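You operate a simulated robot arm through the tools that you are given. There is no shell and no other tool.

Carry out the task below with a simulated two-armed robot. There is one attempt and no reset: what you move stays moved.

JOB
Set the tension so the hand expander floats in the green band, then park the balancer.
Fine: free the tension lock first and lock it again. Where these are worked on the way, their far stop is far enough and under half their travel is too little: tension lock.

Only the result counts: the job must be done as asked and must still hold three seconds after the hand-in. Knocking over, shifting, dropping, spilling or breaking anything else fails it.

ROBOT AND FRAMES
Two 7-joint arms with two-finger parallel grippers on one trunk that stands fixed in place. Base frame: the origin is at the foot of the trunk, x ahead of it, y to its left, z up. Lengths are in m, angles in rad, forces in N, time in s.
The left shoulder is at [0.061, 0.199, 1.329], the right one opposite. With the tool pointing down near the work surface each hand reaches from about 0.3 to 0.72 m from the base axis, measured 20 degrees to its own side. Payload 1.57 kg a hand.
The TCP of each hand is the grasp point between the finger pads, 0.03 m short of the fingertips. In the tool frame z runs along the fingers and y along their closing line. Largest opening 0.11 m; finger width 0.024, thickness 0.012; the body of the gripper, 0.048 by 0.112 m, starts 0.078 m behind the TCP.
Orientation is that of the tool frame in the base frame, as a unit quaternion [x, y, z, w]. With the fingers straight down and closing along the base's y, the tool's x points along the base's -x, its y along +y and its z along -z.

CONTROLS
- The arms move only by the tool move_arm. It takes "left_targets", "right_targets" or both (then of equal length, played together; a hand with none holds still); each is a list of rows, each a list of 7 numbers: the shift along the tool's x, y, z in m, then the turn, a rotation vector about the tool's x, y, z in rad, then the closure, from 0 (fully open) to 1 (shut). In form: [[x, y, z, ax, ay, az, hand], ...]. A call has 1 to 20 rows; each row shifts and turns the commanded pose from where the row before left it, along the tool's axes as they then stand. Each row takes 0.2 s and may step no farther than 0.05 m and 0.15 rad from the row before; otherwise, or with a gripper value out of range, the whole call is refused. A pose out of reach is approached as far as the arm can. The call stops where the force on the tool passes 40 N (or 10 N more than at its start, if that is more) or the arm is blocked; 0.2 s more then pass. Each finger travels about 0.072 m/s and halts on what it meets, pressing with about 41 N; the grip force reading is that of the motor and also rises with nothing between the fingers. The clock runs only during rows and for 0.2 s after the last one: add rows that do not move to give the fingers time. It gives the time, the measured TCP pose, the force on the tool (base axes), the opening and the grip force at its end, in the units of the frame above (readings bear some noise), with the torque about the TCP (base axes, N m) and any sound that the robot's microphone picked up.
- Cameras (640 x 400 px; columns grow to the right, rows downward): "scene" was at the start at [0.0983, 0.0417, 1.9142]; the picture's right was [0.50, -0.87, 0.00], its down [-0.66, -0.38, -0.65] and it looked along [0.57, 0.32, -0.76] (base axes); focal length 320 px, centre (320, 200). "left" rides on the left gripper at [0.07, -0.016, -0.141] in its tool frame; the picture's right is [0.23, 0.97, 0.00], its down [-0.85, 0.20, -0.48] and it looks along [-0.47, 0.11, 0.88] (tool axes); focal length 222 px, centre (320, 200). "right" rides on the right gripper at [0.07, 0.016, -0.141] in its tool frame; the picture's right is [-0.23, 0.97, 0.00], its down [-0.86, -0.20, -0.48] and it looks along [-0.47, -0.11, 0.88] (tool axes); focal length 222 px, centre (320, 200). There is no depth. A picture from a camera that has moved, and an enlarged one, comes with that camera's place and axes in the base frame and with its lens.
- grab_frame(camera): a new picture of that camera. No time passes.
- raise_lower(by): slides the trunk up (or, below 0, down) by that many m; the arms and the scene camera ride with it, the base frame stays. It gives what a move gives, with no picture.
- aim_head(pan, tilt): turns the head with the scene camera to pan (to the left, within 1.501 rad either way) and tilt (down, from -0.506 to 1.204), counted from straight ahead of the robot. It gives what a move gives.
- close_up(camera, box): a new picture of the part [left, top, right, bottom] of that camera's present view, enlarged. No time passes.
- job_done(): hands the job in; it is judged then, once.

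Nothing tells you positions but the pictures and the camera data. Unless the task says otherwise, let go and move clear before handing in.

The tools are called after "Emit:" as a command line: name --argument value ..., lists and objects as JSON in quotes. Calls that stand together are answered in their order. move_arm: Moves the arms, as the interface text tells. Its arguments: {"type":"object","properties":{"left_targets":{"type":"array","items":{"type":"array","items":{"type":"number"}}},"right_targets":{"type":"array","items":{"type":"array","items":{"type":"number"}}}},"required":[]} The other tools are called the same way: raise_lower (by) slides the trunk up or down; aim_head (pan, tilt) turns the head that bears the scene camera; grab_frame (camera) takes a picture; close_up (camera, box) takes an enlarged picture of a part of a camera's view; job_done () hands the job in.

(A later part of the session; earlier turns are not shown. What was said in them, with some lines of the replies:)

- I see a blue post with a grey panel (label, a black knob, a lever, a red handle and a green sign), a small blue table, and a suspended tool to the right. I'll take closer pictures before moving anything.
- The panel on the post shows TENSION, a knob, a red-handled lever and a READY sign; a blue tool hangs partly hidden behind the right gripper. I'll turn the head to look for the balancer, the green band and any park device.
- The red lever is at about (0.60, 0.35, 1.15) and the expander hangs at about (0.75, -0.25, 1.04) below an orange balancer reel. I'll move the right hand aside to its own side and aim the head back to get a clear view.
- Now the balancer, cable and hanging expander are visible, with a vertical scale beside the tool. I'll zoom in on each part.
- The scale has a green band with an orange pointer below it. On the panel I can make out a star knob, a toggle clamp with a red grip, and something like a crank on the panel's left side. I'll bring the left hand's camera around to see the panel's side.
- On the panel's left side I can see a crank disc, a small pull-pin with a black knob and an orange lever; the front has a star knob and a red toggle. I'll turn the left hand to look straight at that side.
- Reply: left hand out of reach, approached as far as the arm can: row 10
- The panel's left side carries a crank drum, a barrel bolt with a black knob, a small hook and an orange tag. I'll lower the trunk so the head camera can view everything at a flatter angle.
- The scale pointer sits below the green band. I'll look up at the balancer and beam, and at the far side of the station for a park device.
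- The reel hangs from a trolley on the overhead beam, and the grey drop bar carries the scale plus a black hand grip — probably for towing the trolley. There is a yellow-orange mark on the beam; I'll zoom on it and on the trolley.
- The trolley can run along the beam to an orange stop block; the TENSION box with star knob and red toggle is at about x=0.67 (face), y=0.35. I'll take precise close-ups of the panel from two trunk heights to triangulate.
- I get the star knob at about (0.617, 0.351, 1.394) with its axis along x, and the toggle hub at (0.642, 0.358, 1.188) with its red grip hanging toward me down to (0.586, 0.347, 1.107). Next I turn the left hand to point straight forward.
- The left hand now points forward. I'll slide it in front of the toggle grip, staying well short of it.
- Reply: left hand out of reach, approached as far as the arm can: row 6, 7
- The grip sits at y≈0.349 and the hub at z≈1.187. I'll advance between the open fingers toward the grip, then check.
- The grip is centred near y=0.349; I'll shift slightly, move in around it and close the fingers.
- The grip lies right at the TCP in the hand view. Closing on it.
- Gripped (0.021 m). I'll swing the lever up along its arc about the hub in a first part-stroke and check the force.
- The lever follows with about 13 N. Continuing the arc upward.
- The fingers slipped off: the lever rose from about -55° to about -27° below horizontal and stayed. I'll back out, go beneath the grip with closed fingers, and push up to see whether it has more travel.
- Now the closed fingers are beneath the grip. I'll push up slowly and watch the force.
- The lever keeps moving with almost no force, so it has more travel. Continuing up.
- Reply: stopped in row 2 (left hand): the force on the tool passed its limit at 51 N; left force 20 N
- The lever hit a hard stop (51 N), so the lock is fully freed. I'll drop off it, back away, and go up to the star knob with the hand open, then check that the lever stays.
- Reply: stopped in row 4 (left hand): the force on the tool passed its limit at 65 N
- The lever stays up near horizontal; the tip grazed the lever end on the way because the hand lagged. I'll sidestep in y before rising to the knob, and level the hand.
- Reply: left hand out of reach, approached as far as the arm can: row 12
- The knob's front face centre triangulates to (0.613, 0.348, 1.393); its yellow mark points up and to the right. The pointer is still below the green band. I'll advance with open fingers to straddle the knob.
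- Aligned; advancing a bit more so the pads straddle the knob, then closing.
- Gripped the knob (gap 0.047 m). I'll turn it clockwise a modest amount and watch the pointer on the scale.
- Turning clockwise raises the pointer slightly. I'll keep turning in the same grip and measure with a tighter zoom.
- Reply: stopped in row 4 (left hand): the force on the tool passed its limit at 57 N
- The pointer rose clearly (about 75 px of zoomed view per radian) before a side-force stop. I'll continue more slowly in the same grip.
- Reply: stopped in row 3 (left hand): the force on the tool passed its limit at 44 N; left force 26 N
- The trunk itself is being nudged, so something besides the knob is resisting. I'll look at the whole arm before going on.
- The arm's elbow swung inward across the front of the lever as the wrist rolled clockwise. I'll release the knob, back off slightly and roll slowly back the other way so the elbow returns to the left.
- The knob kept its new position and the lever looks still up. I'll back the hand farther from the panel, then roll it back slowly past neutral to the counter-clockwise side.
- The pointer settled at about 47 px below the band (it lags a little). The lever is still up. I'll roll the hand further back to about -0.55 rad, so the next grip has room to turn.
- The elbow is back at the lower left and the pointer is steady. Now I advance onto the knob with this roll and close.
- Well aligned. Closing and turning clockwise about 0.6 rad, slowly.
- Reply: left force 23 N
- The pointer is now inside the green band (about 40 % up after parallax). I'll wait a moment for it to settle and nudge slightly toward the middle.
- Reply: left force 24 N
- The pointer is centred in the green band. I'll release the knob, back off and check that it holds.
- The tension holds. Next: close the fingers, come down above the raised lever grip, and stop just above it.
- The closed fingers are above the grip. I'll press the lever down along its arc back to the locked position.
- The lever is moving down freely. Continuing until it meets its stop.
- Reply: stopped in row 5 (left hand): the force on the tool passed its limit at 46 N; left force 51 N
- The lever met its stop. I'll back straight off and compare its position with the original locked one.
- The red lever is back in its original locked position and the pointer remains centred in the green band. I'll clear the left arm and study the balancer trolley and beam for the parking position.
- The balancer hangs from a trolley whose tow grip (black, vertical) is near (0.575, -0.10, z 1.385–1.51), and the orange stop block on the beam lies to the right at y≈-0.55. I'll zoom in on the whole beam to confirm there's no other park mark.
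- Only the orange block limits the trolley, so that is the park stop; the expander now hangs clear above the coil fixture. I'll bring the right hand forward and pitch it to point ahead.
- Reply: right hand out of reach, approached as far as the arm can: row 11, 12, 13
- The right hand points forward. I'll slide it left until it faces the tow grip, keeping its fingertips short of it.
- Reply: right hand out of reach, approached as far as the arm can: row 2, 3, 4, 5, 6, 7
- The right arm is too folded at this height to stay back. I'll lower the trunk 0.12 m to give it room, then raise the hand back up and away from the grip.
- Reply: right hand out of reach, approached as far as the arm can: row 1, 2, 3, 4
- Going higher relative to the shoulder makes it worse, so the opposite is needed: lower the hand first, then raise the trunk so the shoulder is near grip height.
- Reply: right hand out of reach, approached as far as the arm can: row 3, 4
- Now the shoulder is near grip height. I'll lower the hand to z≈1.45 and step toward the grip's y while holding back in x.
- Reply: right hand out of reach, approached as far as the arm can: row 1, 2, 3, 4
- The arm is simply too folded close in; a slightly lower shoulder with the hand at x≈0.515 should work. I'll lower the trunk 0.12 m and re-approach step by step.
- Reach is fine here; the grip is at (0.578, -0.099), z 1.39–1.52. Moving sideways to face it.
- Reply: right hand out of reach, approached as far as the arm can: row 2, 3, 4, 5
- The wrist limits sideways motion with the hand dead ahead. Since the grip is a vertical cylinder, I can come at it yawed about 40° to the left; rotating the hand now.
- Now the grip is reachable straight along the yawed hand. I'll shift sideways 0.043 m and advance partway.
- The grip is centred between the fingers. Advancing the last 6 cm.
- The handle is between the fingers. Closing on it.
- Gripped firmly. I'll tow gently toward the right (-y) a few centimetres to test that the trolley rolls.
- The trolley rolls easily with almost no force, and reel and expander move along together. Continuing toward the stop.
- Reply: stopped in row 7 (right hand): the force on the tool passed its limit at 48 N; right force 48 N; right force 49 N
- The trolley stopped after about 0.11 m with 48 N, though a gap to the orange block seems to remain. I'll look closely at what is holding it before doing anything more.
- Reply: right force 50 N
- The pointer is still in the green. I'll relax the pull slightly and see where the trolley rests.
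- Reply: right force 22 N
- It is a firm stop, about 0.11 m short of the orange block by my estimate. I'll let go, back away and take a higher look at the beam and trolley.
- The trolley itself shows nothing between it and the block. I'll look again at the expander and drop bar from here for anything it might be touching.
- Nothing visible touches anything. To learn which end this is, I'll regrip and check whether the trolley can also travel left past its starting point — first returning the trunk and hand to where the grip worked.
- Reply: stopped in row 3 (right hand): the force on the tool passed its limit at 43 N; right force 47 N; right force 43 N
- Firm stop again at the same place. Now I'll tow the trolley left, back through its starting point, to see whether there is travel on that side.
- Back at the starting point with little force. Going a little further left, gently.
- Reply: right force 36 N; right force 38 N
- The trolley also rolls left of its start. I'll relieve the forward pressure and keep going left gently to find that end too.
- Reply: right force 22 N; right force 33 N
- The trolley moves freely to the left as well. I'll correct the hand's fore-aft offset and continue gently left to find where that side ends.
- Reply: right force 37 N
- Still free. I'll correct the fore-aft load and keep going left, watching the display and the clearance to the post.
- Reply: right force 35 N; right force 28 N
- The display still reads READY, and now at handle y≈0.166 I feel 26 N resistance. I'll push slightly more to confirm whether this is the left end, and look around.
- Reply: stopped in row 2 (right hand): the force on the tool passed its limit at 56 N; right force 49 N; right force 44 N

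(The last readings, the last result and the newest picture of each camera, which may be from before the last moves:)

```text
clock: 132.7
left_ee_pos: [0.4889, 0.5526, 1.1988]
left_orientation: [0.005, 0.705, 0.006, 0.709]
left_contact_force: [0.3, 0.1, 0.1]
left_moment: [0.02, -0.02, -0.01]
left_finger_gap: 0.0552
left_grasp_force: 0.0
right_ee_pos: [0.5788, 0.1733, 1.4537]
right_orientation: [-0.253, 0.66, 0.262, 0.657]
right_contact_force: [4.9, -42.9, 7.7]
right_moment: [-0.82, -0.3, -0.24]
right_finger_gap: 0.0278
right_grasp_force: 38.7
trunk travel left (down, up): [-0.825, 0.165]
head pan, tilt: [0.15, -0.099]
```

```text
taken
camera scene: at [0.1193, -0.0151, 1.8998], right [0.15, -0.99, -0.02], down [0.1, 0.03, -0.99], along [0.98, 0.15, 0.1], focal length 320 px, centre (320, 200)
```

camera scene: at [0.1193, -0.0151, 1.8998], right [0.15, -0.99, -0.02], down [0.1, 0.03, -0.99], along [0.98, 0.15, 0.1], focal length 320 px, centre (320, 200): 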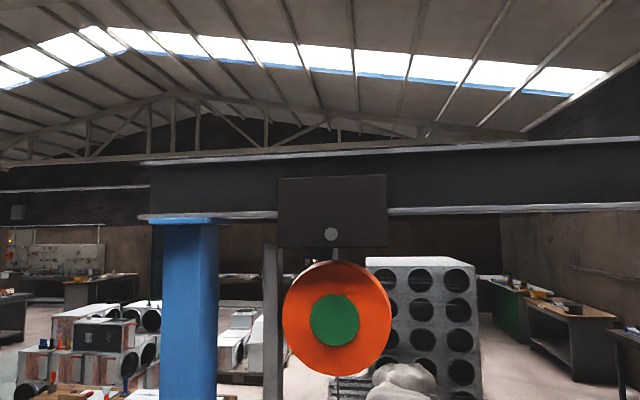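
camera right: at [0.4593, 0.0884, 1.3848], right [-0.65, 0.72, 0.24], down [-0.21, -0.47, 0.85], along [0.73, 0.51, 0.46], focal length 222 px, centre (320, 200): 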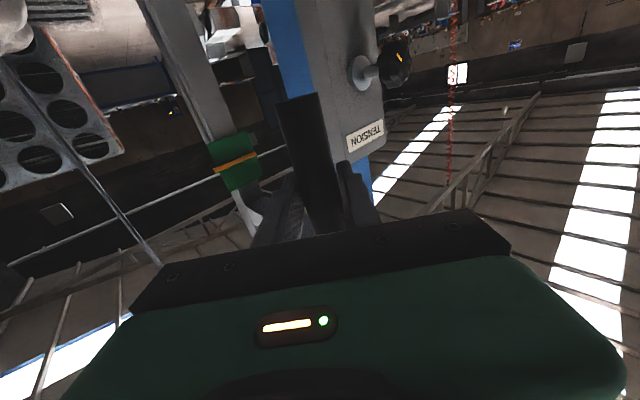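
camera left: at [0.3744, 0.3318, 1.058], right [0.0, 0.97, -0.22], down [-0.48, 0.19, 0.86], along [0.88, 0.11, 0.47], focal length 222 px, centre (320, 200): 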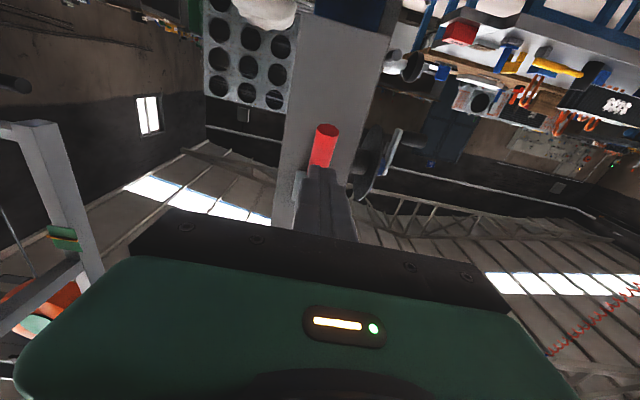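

Both ends are firm: 0.107 m right of the start (where the expander would still hang over the coil) and 0.27 m left (by the column, fully clear of the coil). The start was centred over the coil, so the column end is the sensible park. I'll ease the load, release and check that it stays.

Emit:
move_arm --right_targets '[[0, -0.009, -0.008, 0, 0, 0, 1], [0, -0.006, -0.005, 0, 0, 0, 1], [0, 0, 0, 0, 0, 0, 1]]'

Emit:
aim_head --pan 0.1 --tilt 0.7

Emit:
grab_frame --camera "scene"

Emit:
close_up --camera "scene" --box '[160, 60, 380, 300]'

```text
clock: 133.4
left_ee_pos: [0.4934, 0.5633, 1.1919]
left_orientation: [0.001, 0.706, 0.004, 0.708]
left_contact_force: [0.1, -0.8, 0.2]
left_moment: [0.01, -0.01, -0.03]
left_finger_gap: 0.055
left_grasp_force: 0.1
right_ee_pos: [0.5786, 0.1737, 1.4532]
right_orientation: [-0.26, 0.658, 0.264, 0.655]
right_contact_force: [23.3, -1.1, 22.9]
right_moment: [-0.38, -0.74, -0.15]
right_finger_gap: 0.0277
right_grasp_force: 37.8
trunk travel left (down, up): [-0.825, 0.165]
head pan, tilt: [0.15, -0.099]
```

```text
clock: 134.6
left_ee_pos: [0.4926, 0.5643, 1.1924]
left_orientation: [0.0, 0.706, 0.004, 0.708]
left_contact_force: [-0.4, 0.5, -0.1]
left_moment: [-0.03, -0.01, -0.03]
left_finger_gap: 0.055
left_grasp_force: 0.0
right_ee_pos: [0.5775, 0.173, 1.4527]
right_orientation: [-0.26, 0.659, 0.265, 0.655]
right_contact_force: [23.0, -0.4, 26.9]
right_moment: [-0.37, -0.54, 0.01]
right_finger_gap: 0.0276
right_grasp_force: 37.9
trunk travel left (down, up): [-0.825, 0.165]
head pan, tilt: [0.099, 0.7]
```

```text
taken
camera scene: at [0.1228, 0.0108, 1.827], right [0.1, -1.0, 0.0], down [-0.64, -0.06, -0.76], along [0.76, 0.08, -0.65], focal length 320 px, centre (320, 200)
```

scene: 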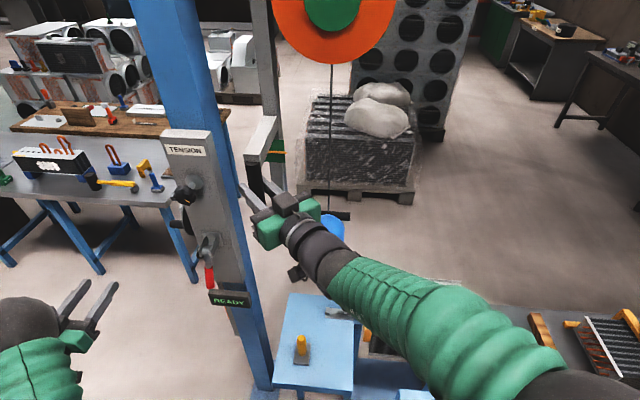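

```text
1.67 times, centred on (270, 180) of scene
camera zoom: at [0.1228, 0.0108, 1.827], right [0.1, -1.0, 0.0], down [-0.64, -0.06, -0.76], along [0.76, 0.08, -0.65], focal length 533 px, centre (403, 233)
```

zoom: 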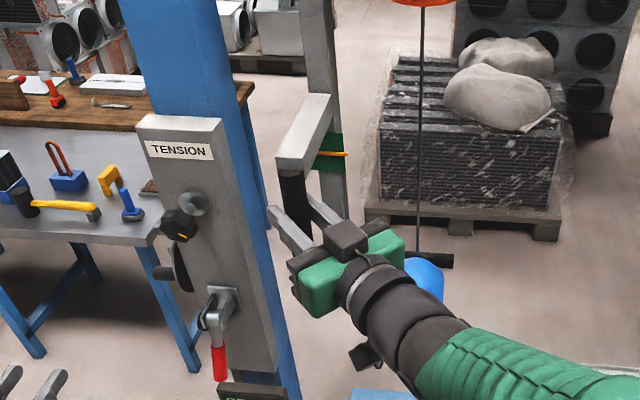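

Emit:
move_arm --right_targets '[[-0.005, -0.005, 0.0055, 0, 0, 0, 1], [0, 0, 0, 0, 0, 0, 1], [0, 0, 0, 0, 0, 0, 0.6], [0, 0, 0, 0, 0, 0, 0.3], [0, 0, 0, 0, 0, 0, 0], [0, 0, 0, 0, 0, 0, 0]]'

Emit:
close_up --camera "scene" --box '[160, 60, 380, 300]'

Emit:
grab_frame --camera "right"

```text
clock: 136.0
left_ee_pos: [0.4897, 0.5649, 1.1927]
left_orientation: [0.001, 0.705, 0.004, 0.709]
left_contact_force: [1.3, -0.4, -0.8]
left_moment: [0.01, -0.03, 0.01]
left_finger_gap: 0.0548
left_grasp_force: 0.0
right_ee_pos: [0.5826, 0.1739, 1.4549]
right_orientation: [-0.26, 0.661, 0.262, 0.653]
right_contact_force: [-0.1, 0.1, -0.4]
right_moment: [0.0, 0.01, 0.03]
right_finger_gap: 0.1101
right_grasp_force: 0.0
trunk travel left (down, up): [-0.825, 0.165]
head pan, tilt: [0.099, 0.7]
```

```text
1.67 times, centred on (270, 180) of scene
camera zoom: at [0.1179, 0.0111, 1.8271], right [0.1, -1.0, 0.0], down [-0.64, -0.06, -0.76], along [0.76, 0.08, -0.65], focal length 533 px, centre (403, 233)
```

zoom: 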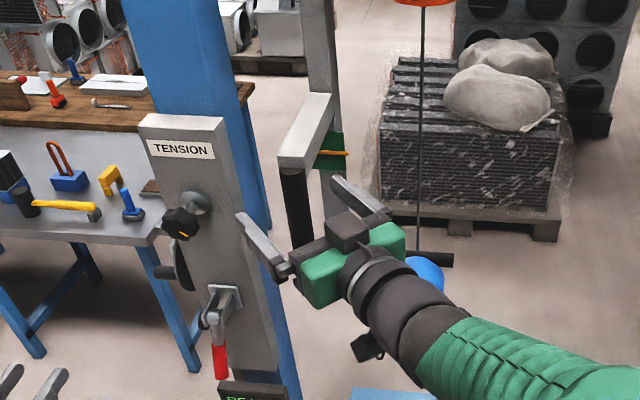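

```text
taken
camera right: at [0.4682, 0.0874, 1.3872], right [-0.67, 0.71, 0.23], down [-0.2, -0.47, 0.86], along [0.72, 0.52, 0.46], focal length 222 px, centre (320, 200)
```

right: 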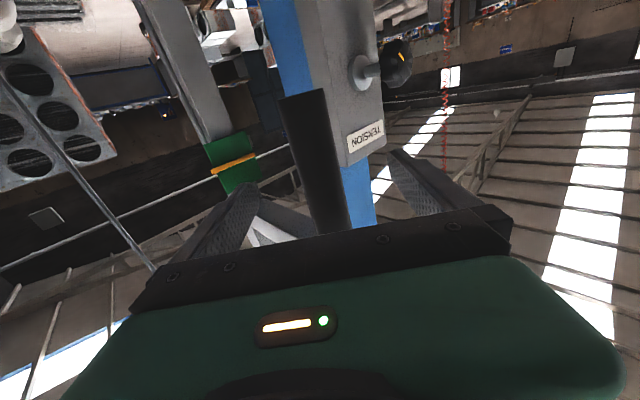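

It stays at the column end. Backing the right hand off along its pointing direction.

Emit:
move_arm --right_targets '[[0, 0, -0.03, 0, 0, 0, 0], [0, 0, -0.04, 0, 0, 0, 0], [0, 0, -0.04, 0, 0, 0, 0], [0, -0.03, -0.03, 0, 0, 0, 0], [0, -0.03, -0.03, 0, 0, 0, 0], [0, -0.03, -0.03, 0, 0, 0, 0], [0, -0.03, -0.03, 0, 0, 0, 0]]'

Emit:
grab_frame --camera "scene"

Emit:
close_up --camera "scene" --box '[180, 120, 280, 320]'

```text
clock: 137.6
left_ee_pos: [0.489, 0.5638, 1.1931]
left_orientation: [0.001, 0.705, 0.004, 0.709]
left_contact_force: [-0.5, -0.5, -0.3]
left_moment: [-0.01, 0.0, -0.02]
left_finger_gap: 0.0552
left_grasp_force: 0.0
right_ee_pos: [0.4987, -0.0721, 1.4566]
right_orientation: [-0.26, 0.66, 0.263, 0.654]
right_contact_force: [-0.4, -0.9, 0.3]
right_moment: [0.02, 0.03, 0.01]
right_finger_gap: 0.1098
right_grasp_force: 0.1
trunk travel left (down, up): [-0.825, 0.165]
head pan, tilt: [0.099, 0.7]
```

```text
taken
camera scene: at [0.1164, 0.0089, 1.8272], right [0.1, -1.0, 0.0], down [-0.64, -0.06, -0.76], along [0.76, 0.08, -0.65], focal length 320 px, centre (320, 200)
```

scene: 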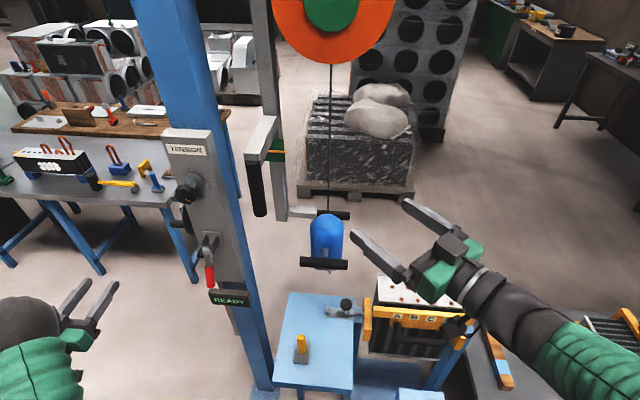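

```text
2.00 times, centred on (230, 220) of scene
camera zoom: at [0.1164, 0.0089, 1.8272], right [0.1, -1.0, 0.0], down [-0.64, -0.06, -0.76], along [0.76, 0.08, -0.65], focal length 640 px, centre (500, 160)
```

zoom: 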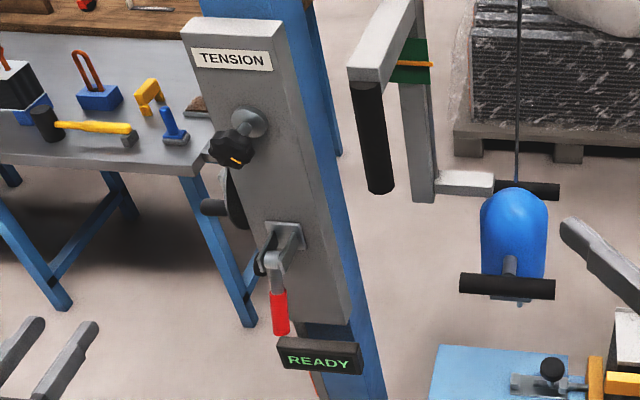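

The expander now hangs clear of the coil with the pointer centred in green. To be sure about the park end, I'll zoom in hard on the orange block and on the beam for any marking.

Emit:
aim_head --pan -0.6 --tilt 0.0

Emit:
grab_frame --camera "scene"

Emit:
close_up --camera "scene" --box '[300, 140, 380, 200]'

Emit:
aim_head --pan 0.1 --tilt 0.0

Emit:
grab_frame --camera "scene"

Emit:
close_up --camera "scene" --box '[140, 120, 400, 280]'

```text
clock: 138.7
left_ee_pos: [0.4878, 0.5665, 1.1925]
left_orientation: [0.001, 0.705, 0.003, 0.71]
left_contact_force: [-0.6, 0.3, -0.1]
left_moment: [-0.02, 0.01, 0.01]
left_finger_gap: 0.0549
left_grasp_force: 0.1
right_ee_pos: [0.4976, -0.0694, 1.4566]
right_orientation: [-0.26, 0.66, 0.261, 0.654]
right_contact_force: [0.3, 0.2, 0.3]
right_moment: [-0.03, 0.01, 0.01]
right_finger_gap: 0.11
right_grasp_force: 0.1
trunk travel left (down, up): [-0.825, 0.165]
head pan, tilt: [-0.6, 0.0]
```

```text
taken
camera scene: at [0.106, -0.0478, 1.891], right [-0.56, -0.83, 0.0], down [0.0, 0.0, -1.0], along [0.83, -0.56, 0.0], focal length 320 px, centre (320, 200)
```

scene: 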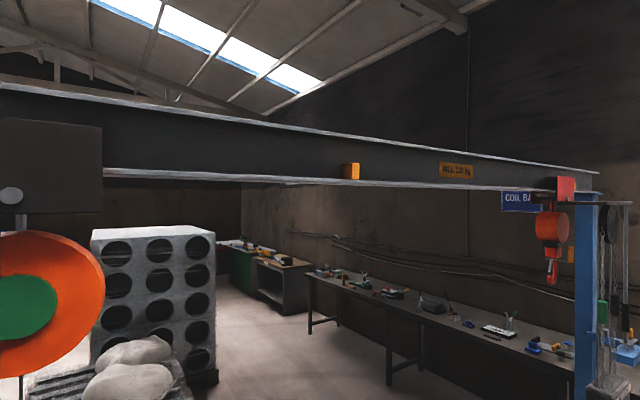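

```text
6.67 times, centred on (340, 170) of scene
camera zoom: at [0.106, -0.0478, 1.891], right [-0.56, -0.83, 0.0], down [0.0, 0.0, -1.0], along [0.83, -0.56, 0.0], focal length 2132 px, centre (187, 400)
```

zoom: 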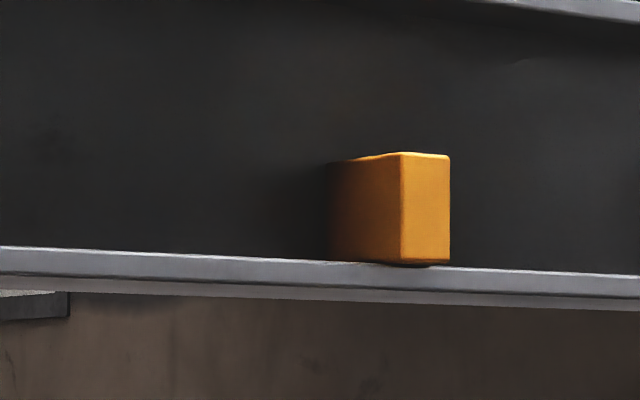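

```text
clock: 139.7
left_ee_pos: [0.4886, 0.5662, 1.1913]
left_orientation: [0.001, 0.705, 0.003, 0.709]
left_contact_force: [0.1, 0.7, 0.7]
left_moment: [0.02, -0.04, 0.03]
left_finger_gap: 0.055
left_grasp_force: 0.0
right_ee_pos: [0.498, -0.0691, 1.4579]
right_orientation: [-0.261, 0.66, 0.262, 0.654]
right_contact_force: [0.5, 0.5, 0.2]
right_moment: [0.0, 0.0, 0.01]
right_finger_gap: 0.1099
right_grasp_force: 0.1
trunk travel left (down, up): [-0.825, 0.165]
head pan, tilt: [0.099, 0.0]
```

```text
taken
camera scene: at [0.1214, 0.0123, 1.891], right [0.1, -1.0, 0.0], down [0.0, 0.0, -1.0], along [1.0, 0.1, 0.0], focal length 320 px, centre (320, 200)
```

scene: 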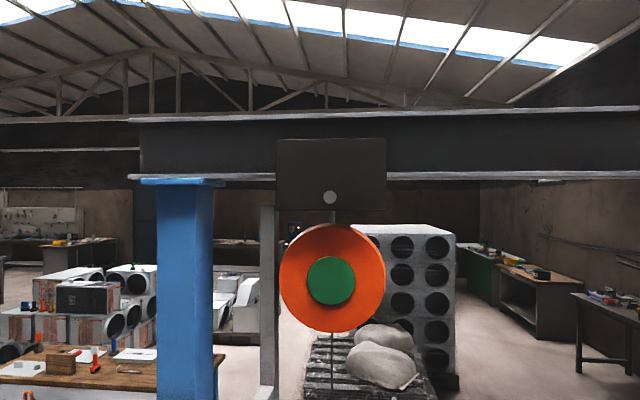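

```text
2.46 times, centred on (270, 200) of scene
camera zoom: at [0.1214, 0.0123, 1.891], right [0.1, -1.0, 0.0], down [0.0, 0.0, -1.0], along [1.0, 0.1, 0.0], focal length 787 px, centre (443, 200)
```

zoom: 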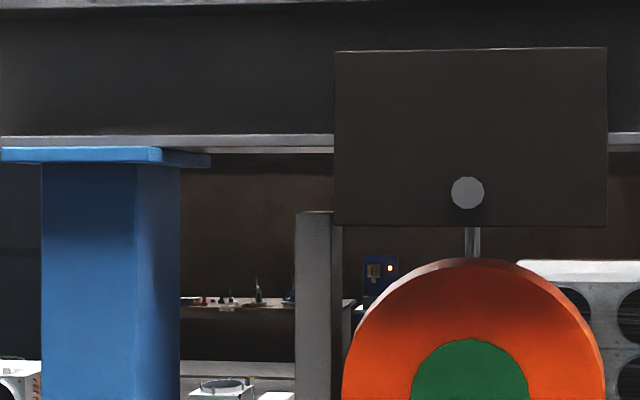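

I notice a small thing under the beam between the trolley and the orange block. Zooming in on it.

Emit:
aim_head --pan -0.5 --tilt -0.1

Emit:
grab_frame --camera "scene"

Emit:
close_up --camera "scene" --box '[160, 160, 400, 280]'

Emit:
close_up --camera "scene" --box '[200, 190, 300, 250]'

```text
clock: 140.7
left_ee_pos: [0.4891, 0.5661, 1.1932]
left_orientation: [0.002, 0.704, 0.003, 0.71]
left_contact_force: [-0.2, -0.3, -0.6]
left_moment: [-0.02, -0.01, -0.04]
left_finger_gap: 0.055
left_grasp_force: 0.2
right_ee_pos: [0.4981, -0.0687, 1.4576]
right_orientation: [-0.26, 0.66, 0.262, 0.654]
right_contact_force: [-0.7, -0.4, -0.3]
right_moment: [0.02, 0.0, -0.01]
right_finger_gap: 0.1099
right_grasp_force: 0.0
trunk travel left (down, up): [-0.825, 0.165]
head pan, tilt: [-0.499, -0.099]
```

```text
taken
camera scene: at [0.1084, -0.0383, 1.8999], right [-0.48, -0.88, 0.0], down [0.09, -0.05, -1.0], along [0.87, -0.48, 0.1], focal length 320 px, centre (320, 200)
```

scene: 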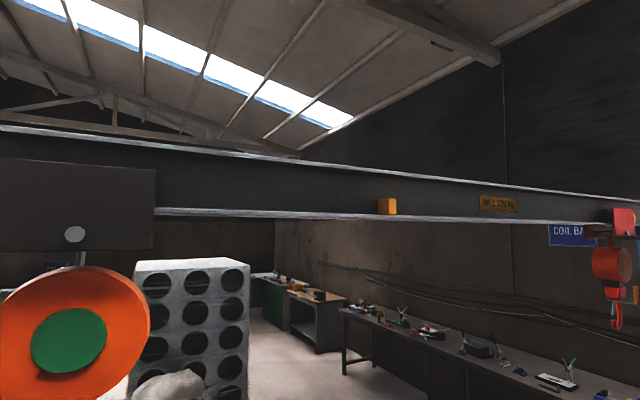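

```text
2.67 times, centred on (280, 220) of scene
camera zoom: at [0.1084, -0.0383, 1.8999], right [-0.48, -0.88, 0.0], down [0.09, -0.05, -1.0], along [0.87, -0.48, 0.1], focal length 853 px, centre (427, 147)
```

zoom: 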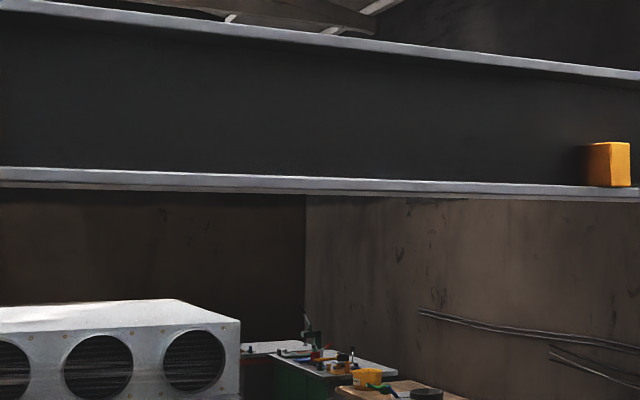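

```text
6.40 times, centred on (250, 220) of scene
camera zoom: at [0.1084, -0.0383, 1.8999], right [-0.48, -0.88, 0.0], down [0.09, -0.05, -1.0], along [0.87, -0.48, 0.1], focal length 2047 px, centre (768, 72)
```

zoom: 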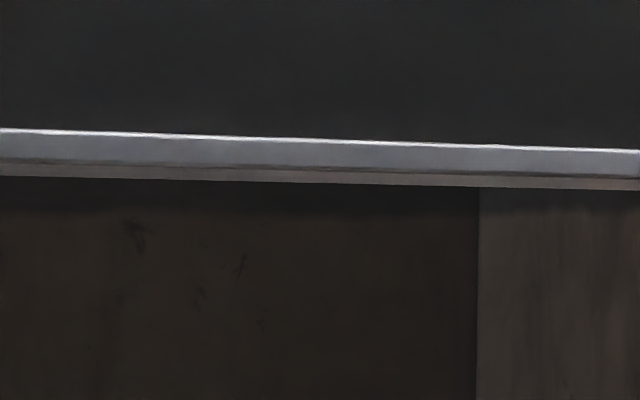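

There are no marks on the beam; the block is just the outer end stop, well away from the trolley's own limit. The column end is the only place where the expander is clear of the coil, so I keep it there. I'll move the right hand fully clear and do a final check.

Emit:
move_arm --right_targets '[[0, -0.03, -0.0266, 0, 0, 0, 0], [0, -0.03, -0.0266, 0, 0, 0, 0], [0, -0.03, -0.0266, 0, 0, 0, 0], [0, -0.03, -0.0266, 0, 0, 0, 0], [0, -0.03, -0.0266, 0, 0, 0, 0], [0, 0, 0, 0, 0, 0, 0], [0, 0, 0, 0, 0, 0, 0]]'

Emit:
aim_head --pan 0.2 --tilt 0.6

Emit:
grab_frame --camera "scene"

Emit:
close_up --camera "scene" --box '[270, 80, 390, 260]'

Emit:
close_up --camera "scene" --box '[190, 100, 310, 320]'

```text
clock: 142.3
left_ee_pos: [0.4883, 0.5661, 1.1927]
left_orientation: [0.001, 0.705, 0.003, 0.71]
left_contact_force: [-0.8, -0.2, -1.3]
left_moment: [0.01, 0.0, 0.0]
left_finger_gap: 0.0549
left_grasp_force: 0.1
right_ee_pos: [0.5004, -0.2714, 1.4568]
right_orientation: [-0.261, 0.66, 0.262, 0.654]
right_contact_force: [0.2, 1.3, 0.5]
right_moment: [0.02, 0.01, -0.02]
right_finger_gap: 0.1101
right_grasp_force: 0.0
trunk travel left (down, up): [-0.825, 0.165]
head pan, tilt: [-0.499, -0.099]
```

```text
clock: 143.4
left_ee_pos: [0.49, 0.5664, 1.193]
left_orientation: [0.001, 0.705, 0.003, 0.709]
left_contact_force: [0.7, -0.3, 0.4]
left_moment: [0.0, -0.02, 0.0]
left_finger_gap: 0.055
left_grasp_force: 0.1
right_ee_pos: [0.5019, -0.2719, 1.4569]
right_orientation: [-0.261, 0.66, 0.262, 0.654]
right_contact_force: [0.4, -0.1, -0.8]
right_moment: [0.01, 0.05, -0.01]
right_finger_gap: 0.1102
right_grasp_force: 0.1
trunk travel left (down, up): [-0.825, 0.165]
head pan, tilt: [0.201, 0.6]
```

```text
taken
camera scene: at [0.1187, 0.0197, 1.8359], right [0.2, -0.98, 0.0], down [-0.55, -0.11, -0.82], along [0.81, 0.16, -0.57], focal length 320 px, centre (320, 200)
```

scene: 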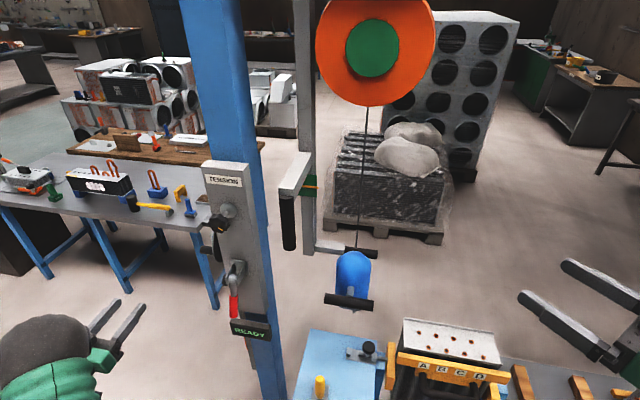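

```text
2.22 times, centred on (330, 170) of scene
camera zoom: at [0.1187, 0.0197, 1.8359], right [0.2, -0.98, 0.0], down [-0.55, -0.11, -0.82], along [0.81, 0.16, -0.57], focal length 711 px, centre (298, 267)
```

zoom: 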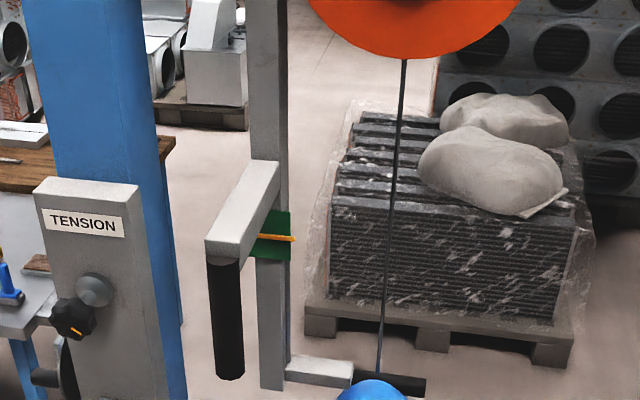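

```text
1.82 times, centred on (250, 210) of scene
camera zoom: at [0.1187, 0.0197, 1.8359], right [0.2, -0.98, 0.0], down [-0.55, -0.11, -0.82], along [0.81, 0.16, -0.57], focal length 582 px, centre (447, 182)
```

zoom: 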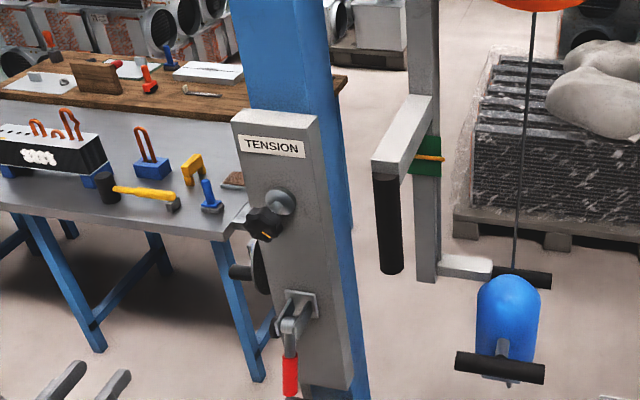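

The red lever is back down (locked), the pointer sits in the middle of the green band, the balancer rests at the column end with the expander clear of the coil, and both hands are clear. I worked out the column end as the park position myself, because no mark in the scene confirms it. Handing in.

Emit:
job_done

```text
The job is handed in.
```

The job is handed in. I had to work out the park position myself, because nothing in the scene marks it.

- **Tension:** I swung the red lever up to its far stop to free the lock. I then turned the star knob clockwise until the pointer sat in the middle of the green band. The pointer was still there at the last check.
- **Lock:** I pressed the lever back down to its stop, and it looked the same as its original locked position.
- **Balancer:** I towed the trolley by its black grip to the end of its travel next to the column and let go. It stayed put, and the expander now hangs clear of the coil.

**Why the column end:** The trolley has two firm stops. The right one is about 0.11 m from where it started, toward the orange block on the beam, and I tested it first. It leaves the expander still over the coil and stops about 0.1 m short of the block. The column end is 0.27 m the other way and is the only one that clears the coil. If the orange block was meant to mark the park position, the trolley is parked at the wrong end.

The READY display never changed, so it gave no confirmation either way. On the way, the left arm brushed the raised lever (65 N) and its elbow swung across in front of it. The lever stayed in place both times. I saw nothing else moved or knocked over, and both hands were clear when I handed in.
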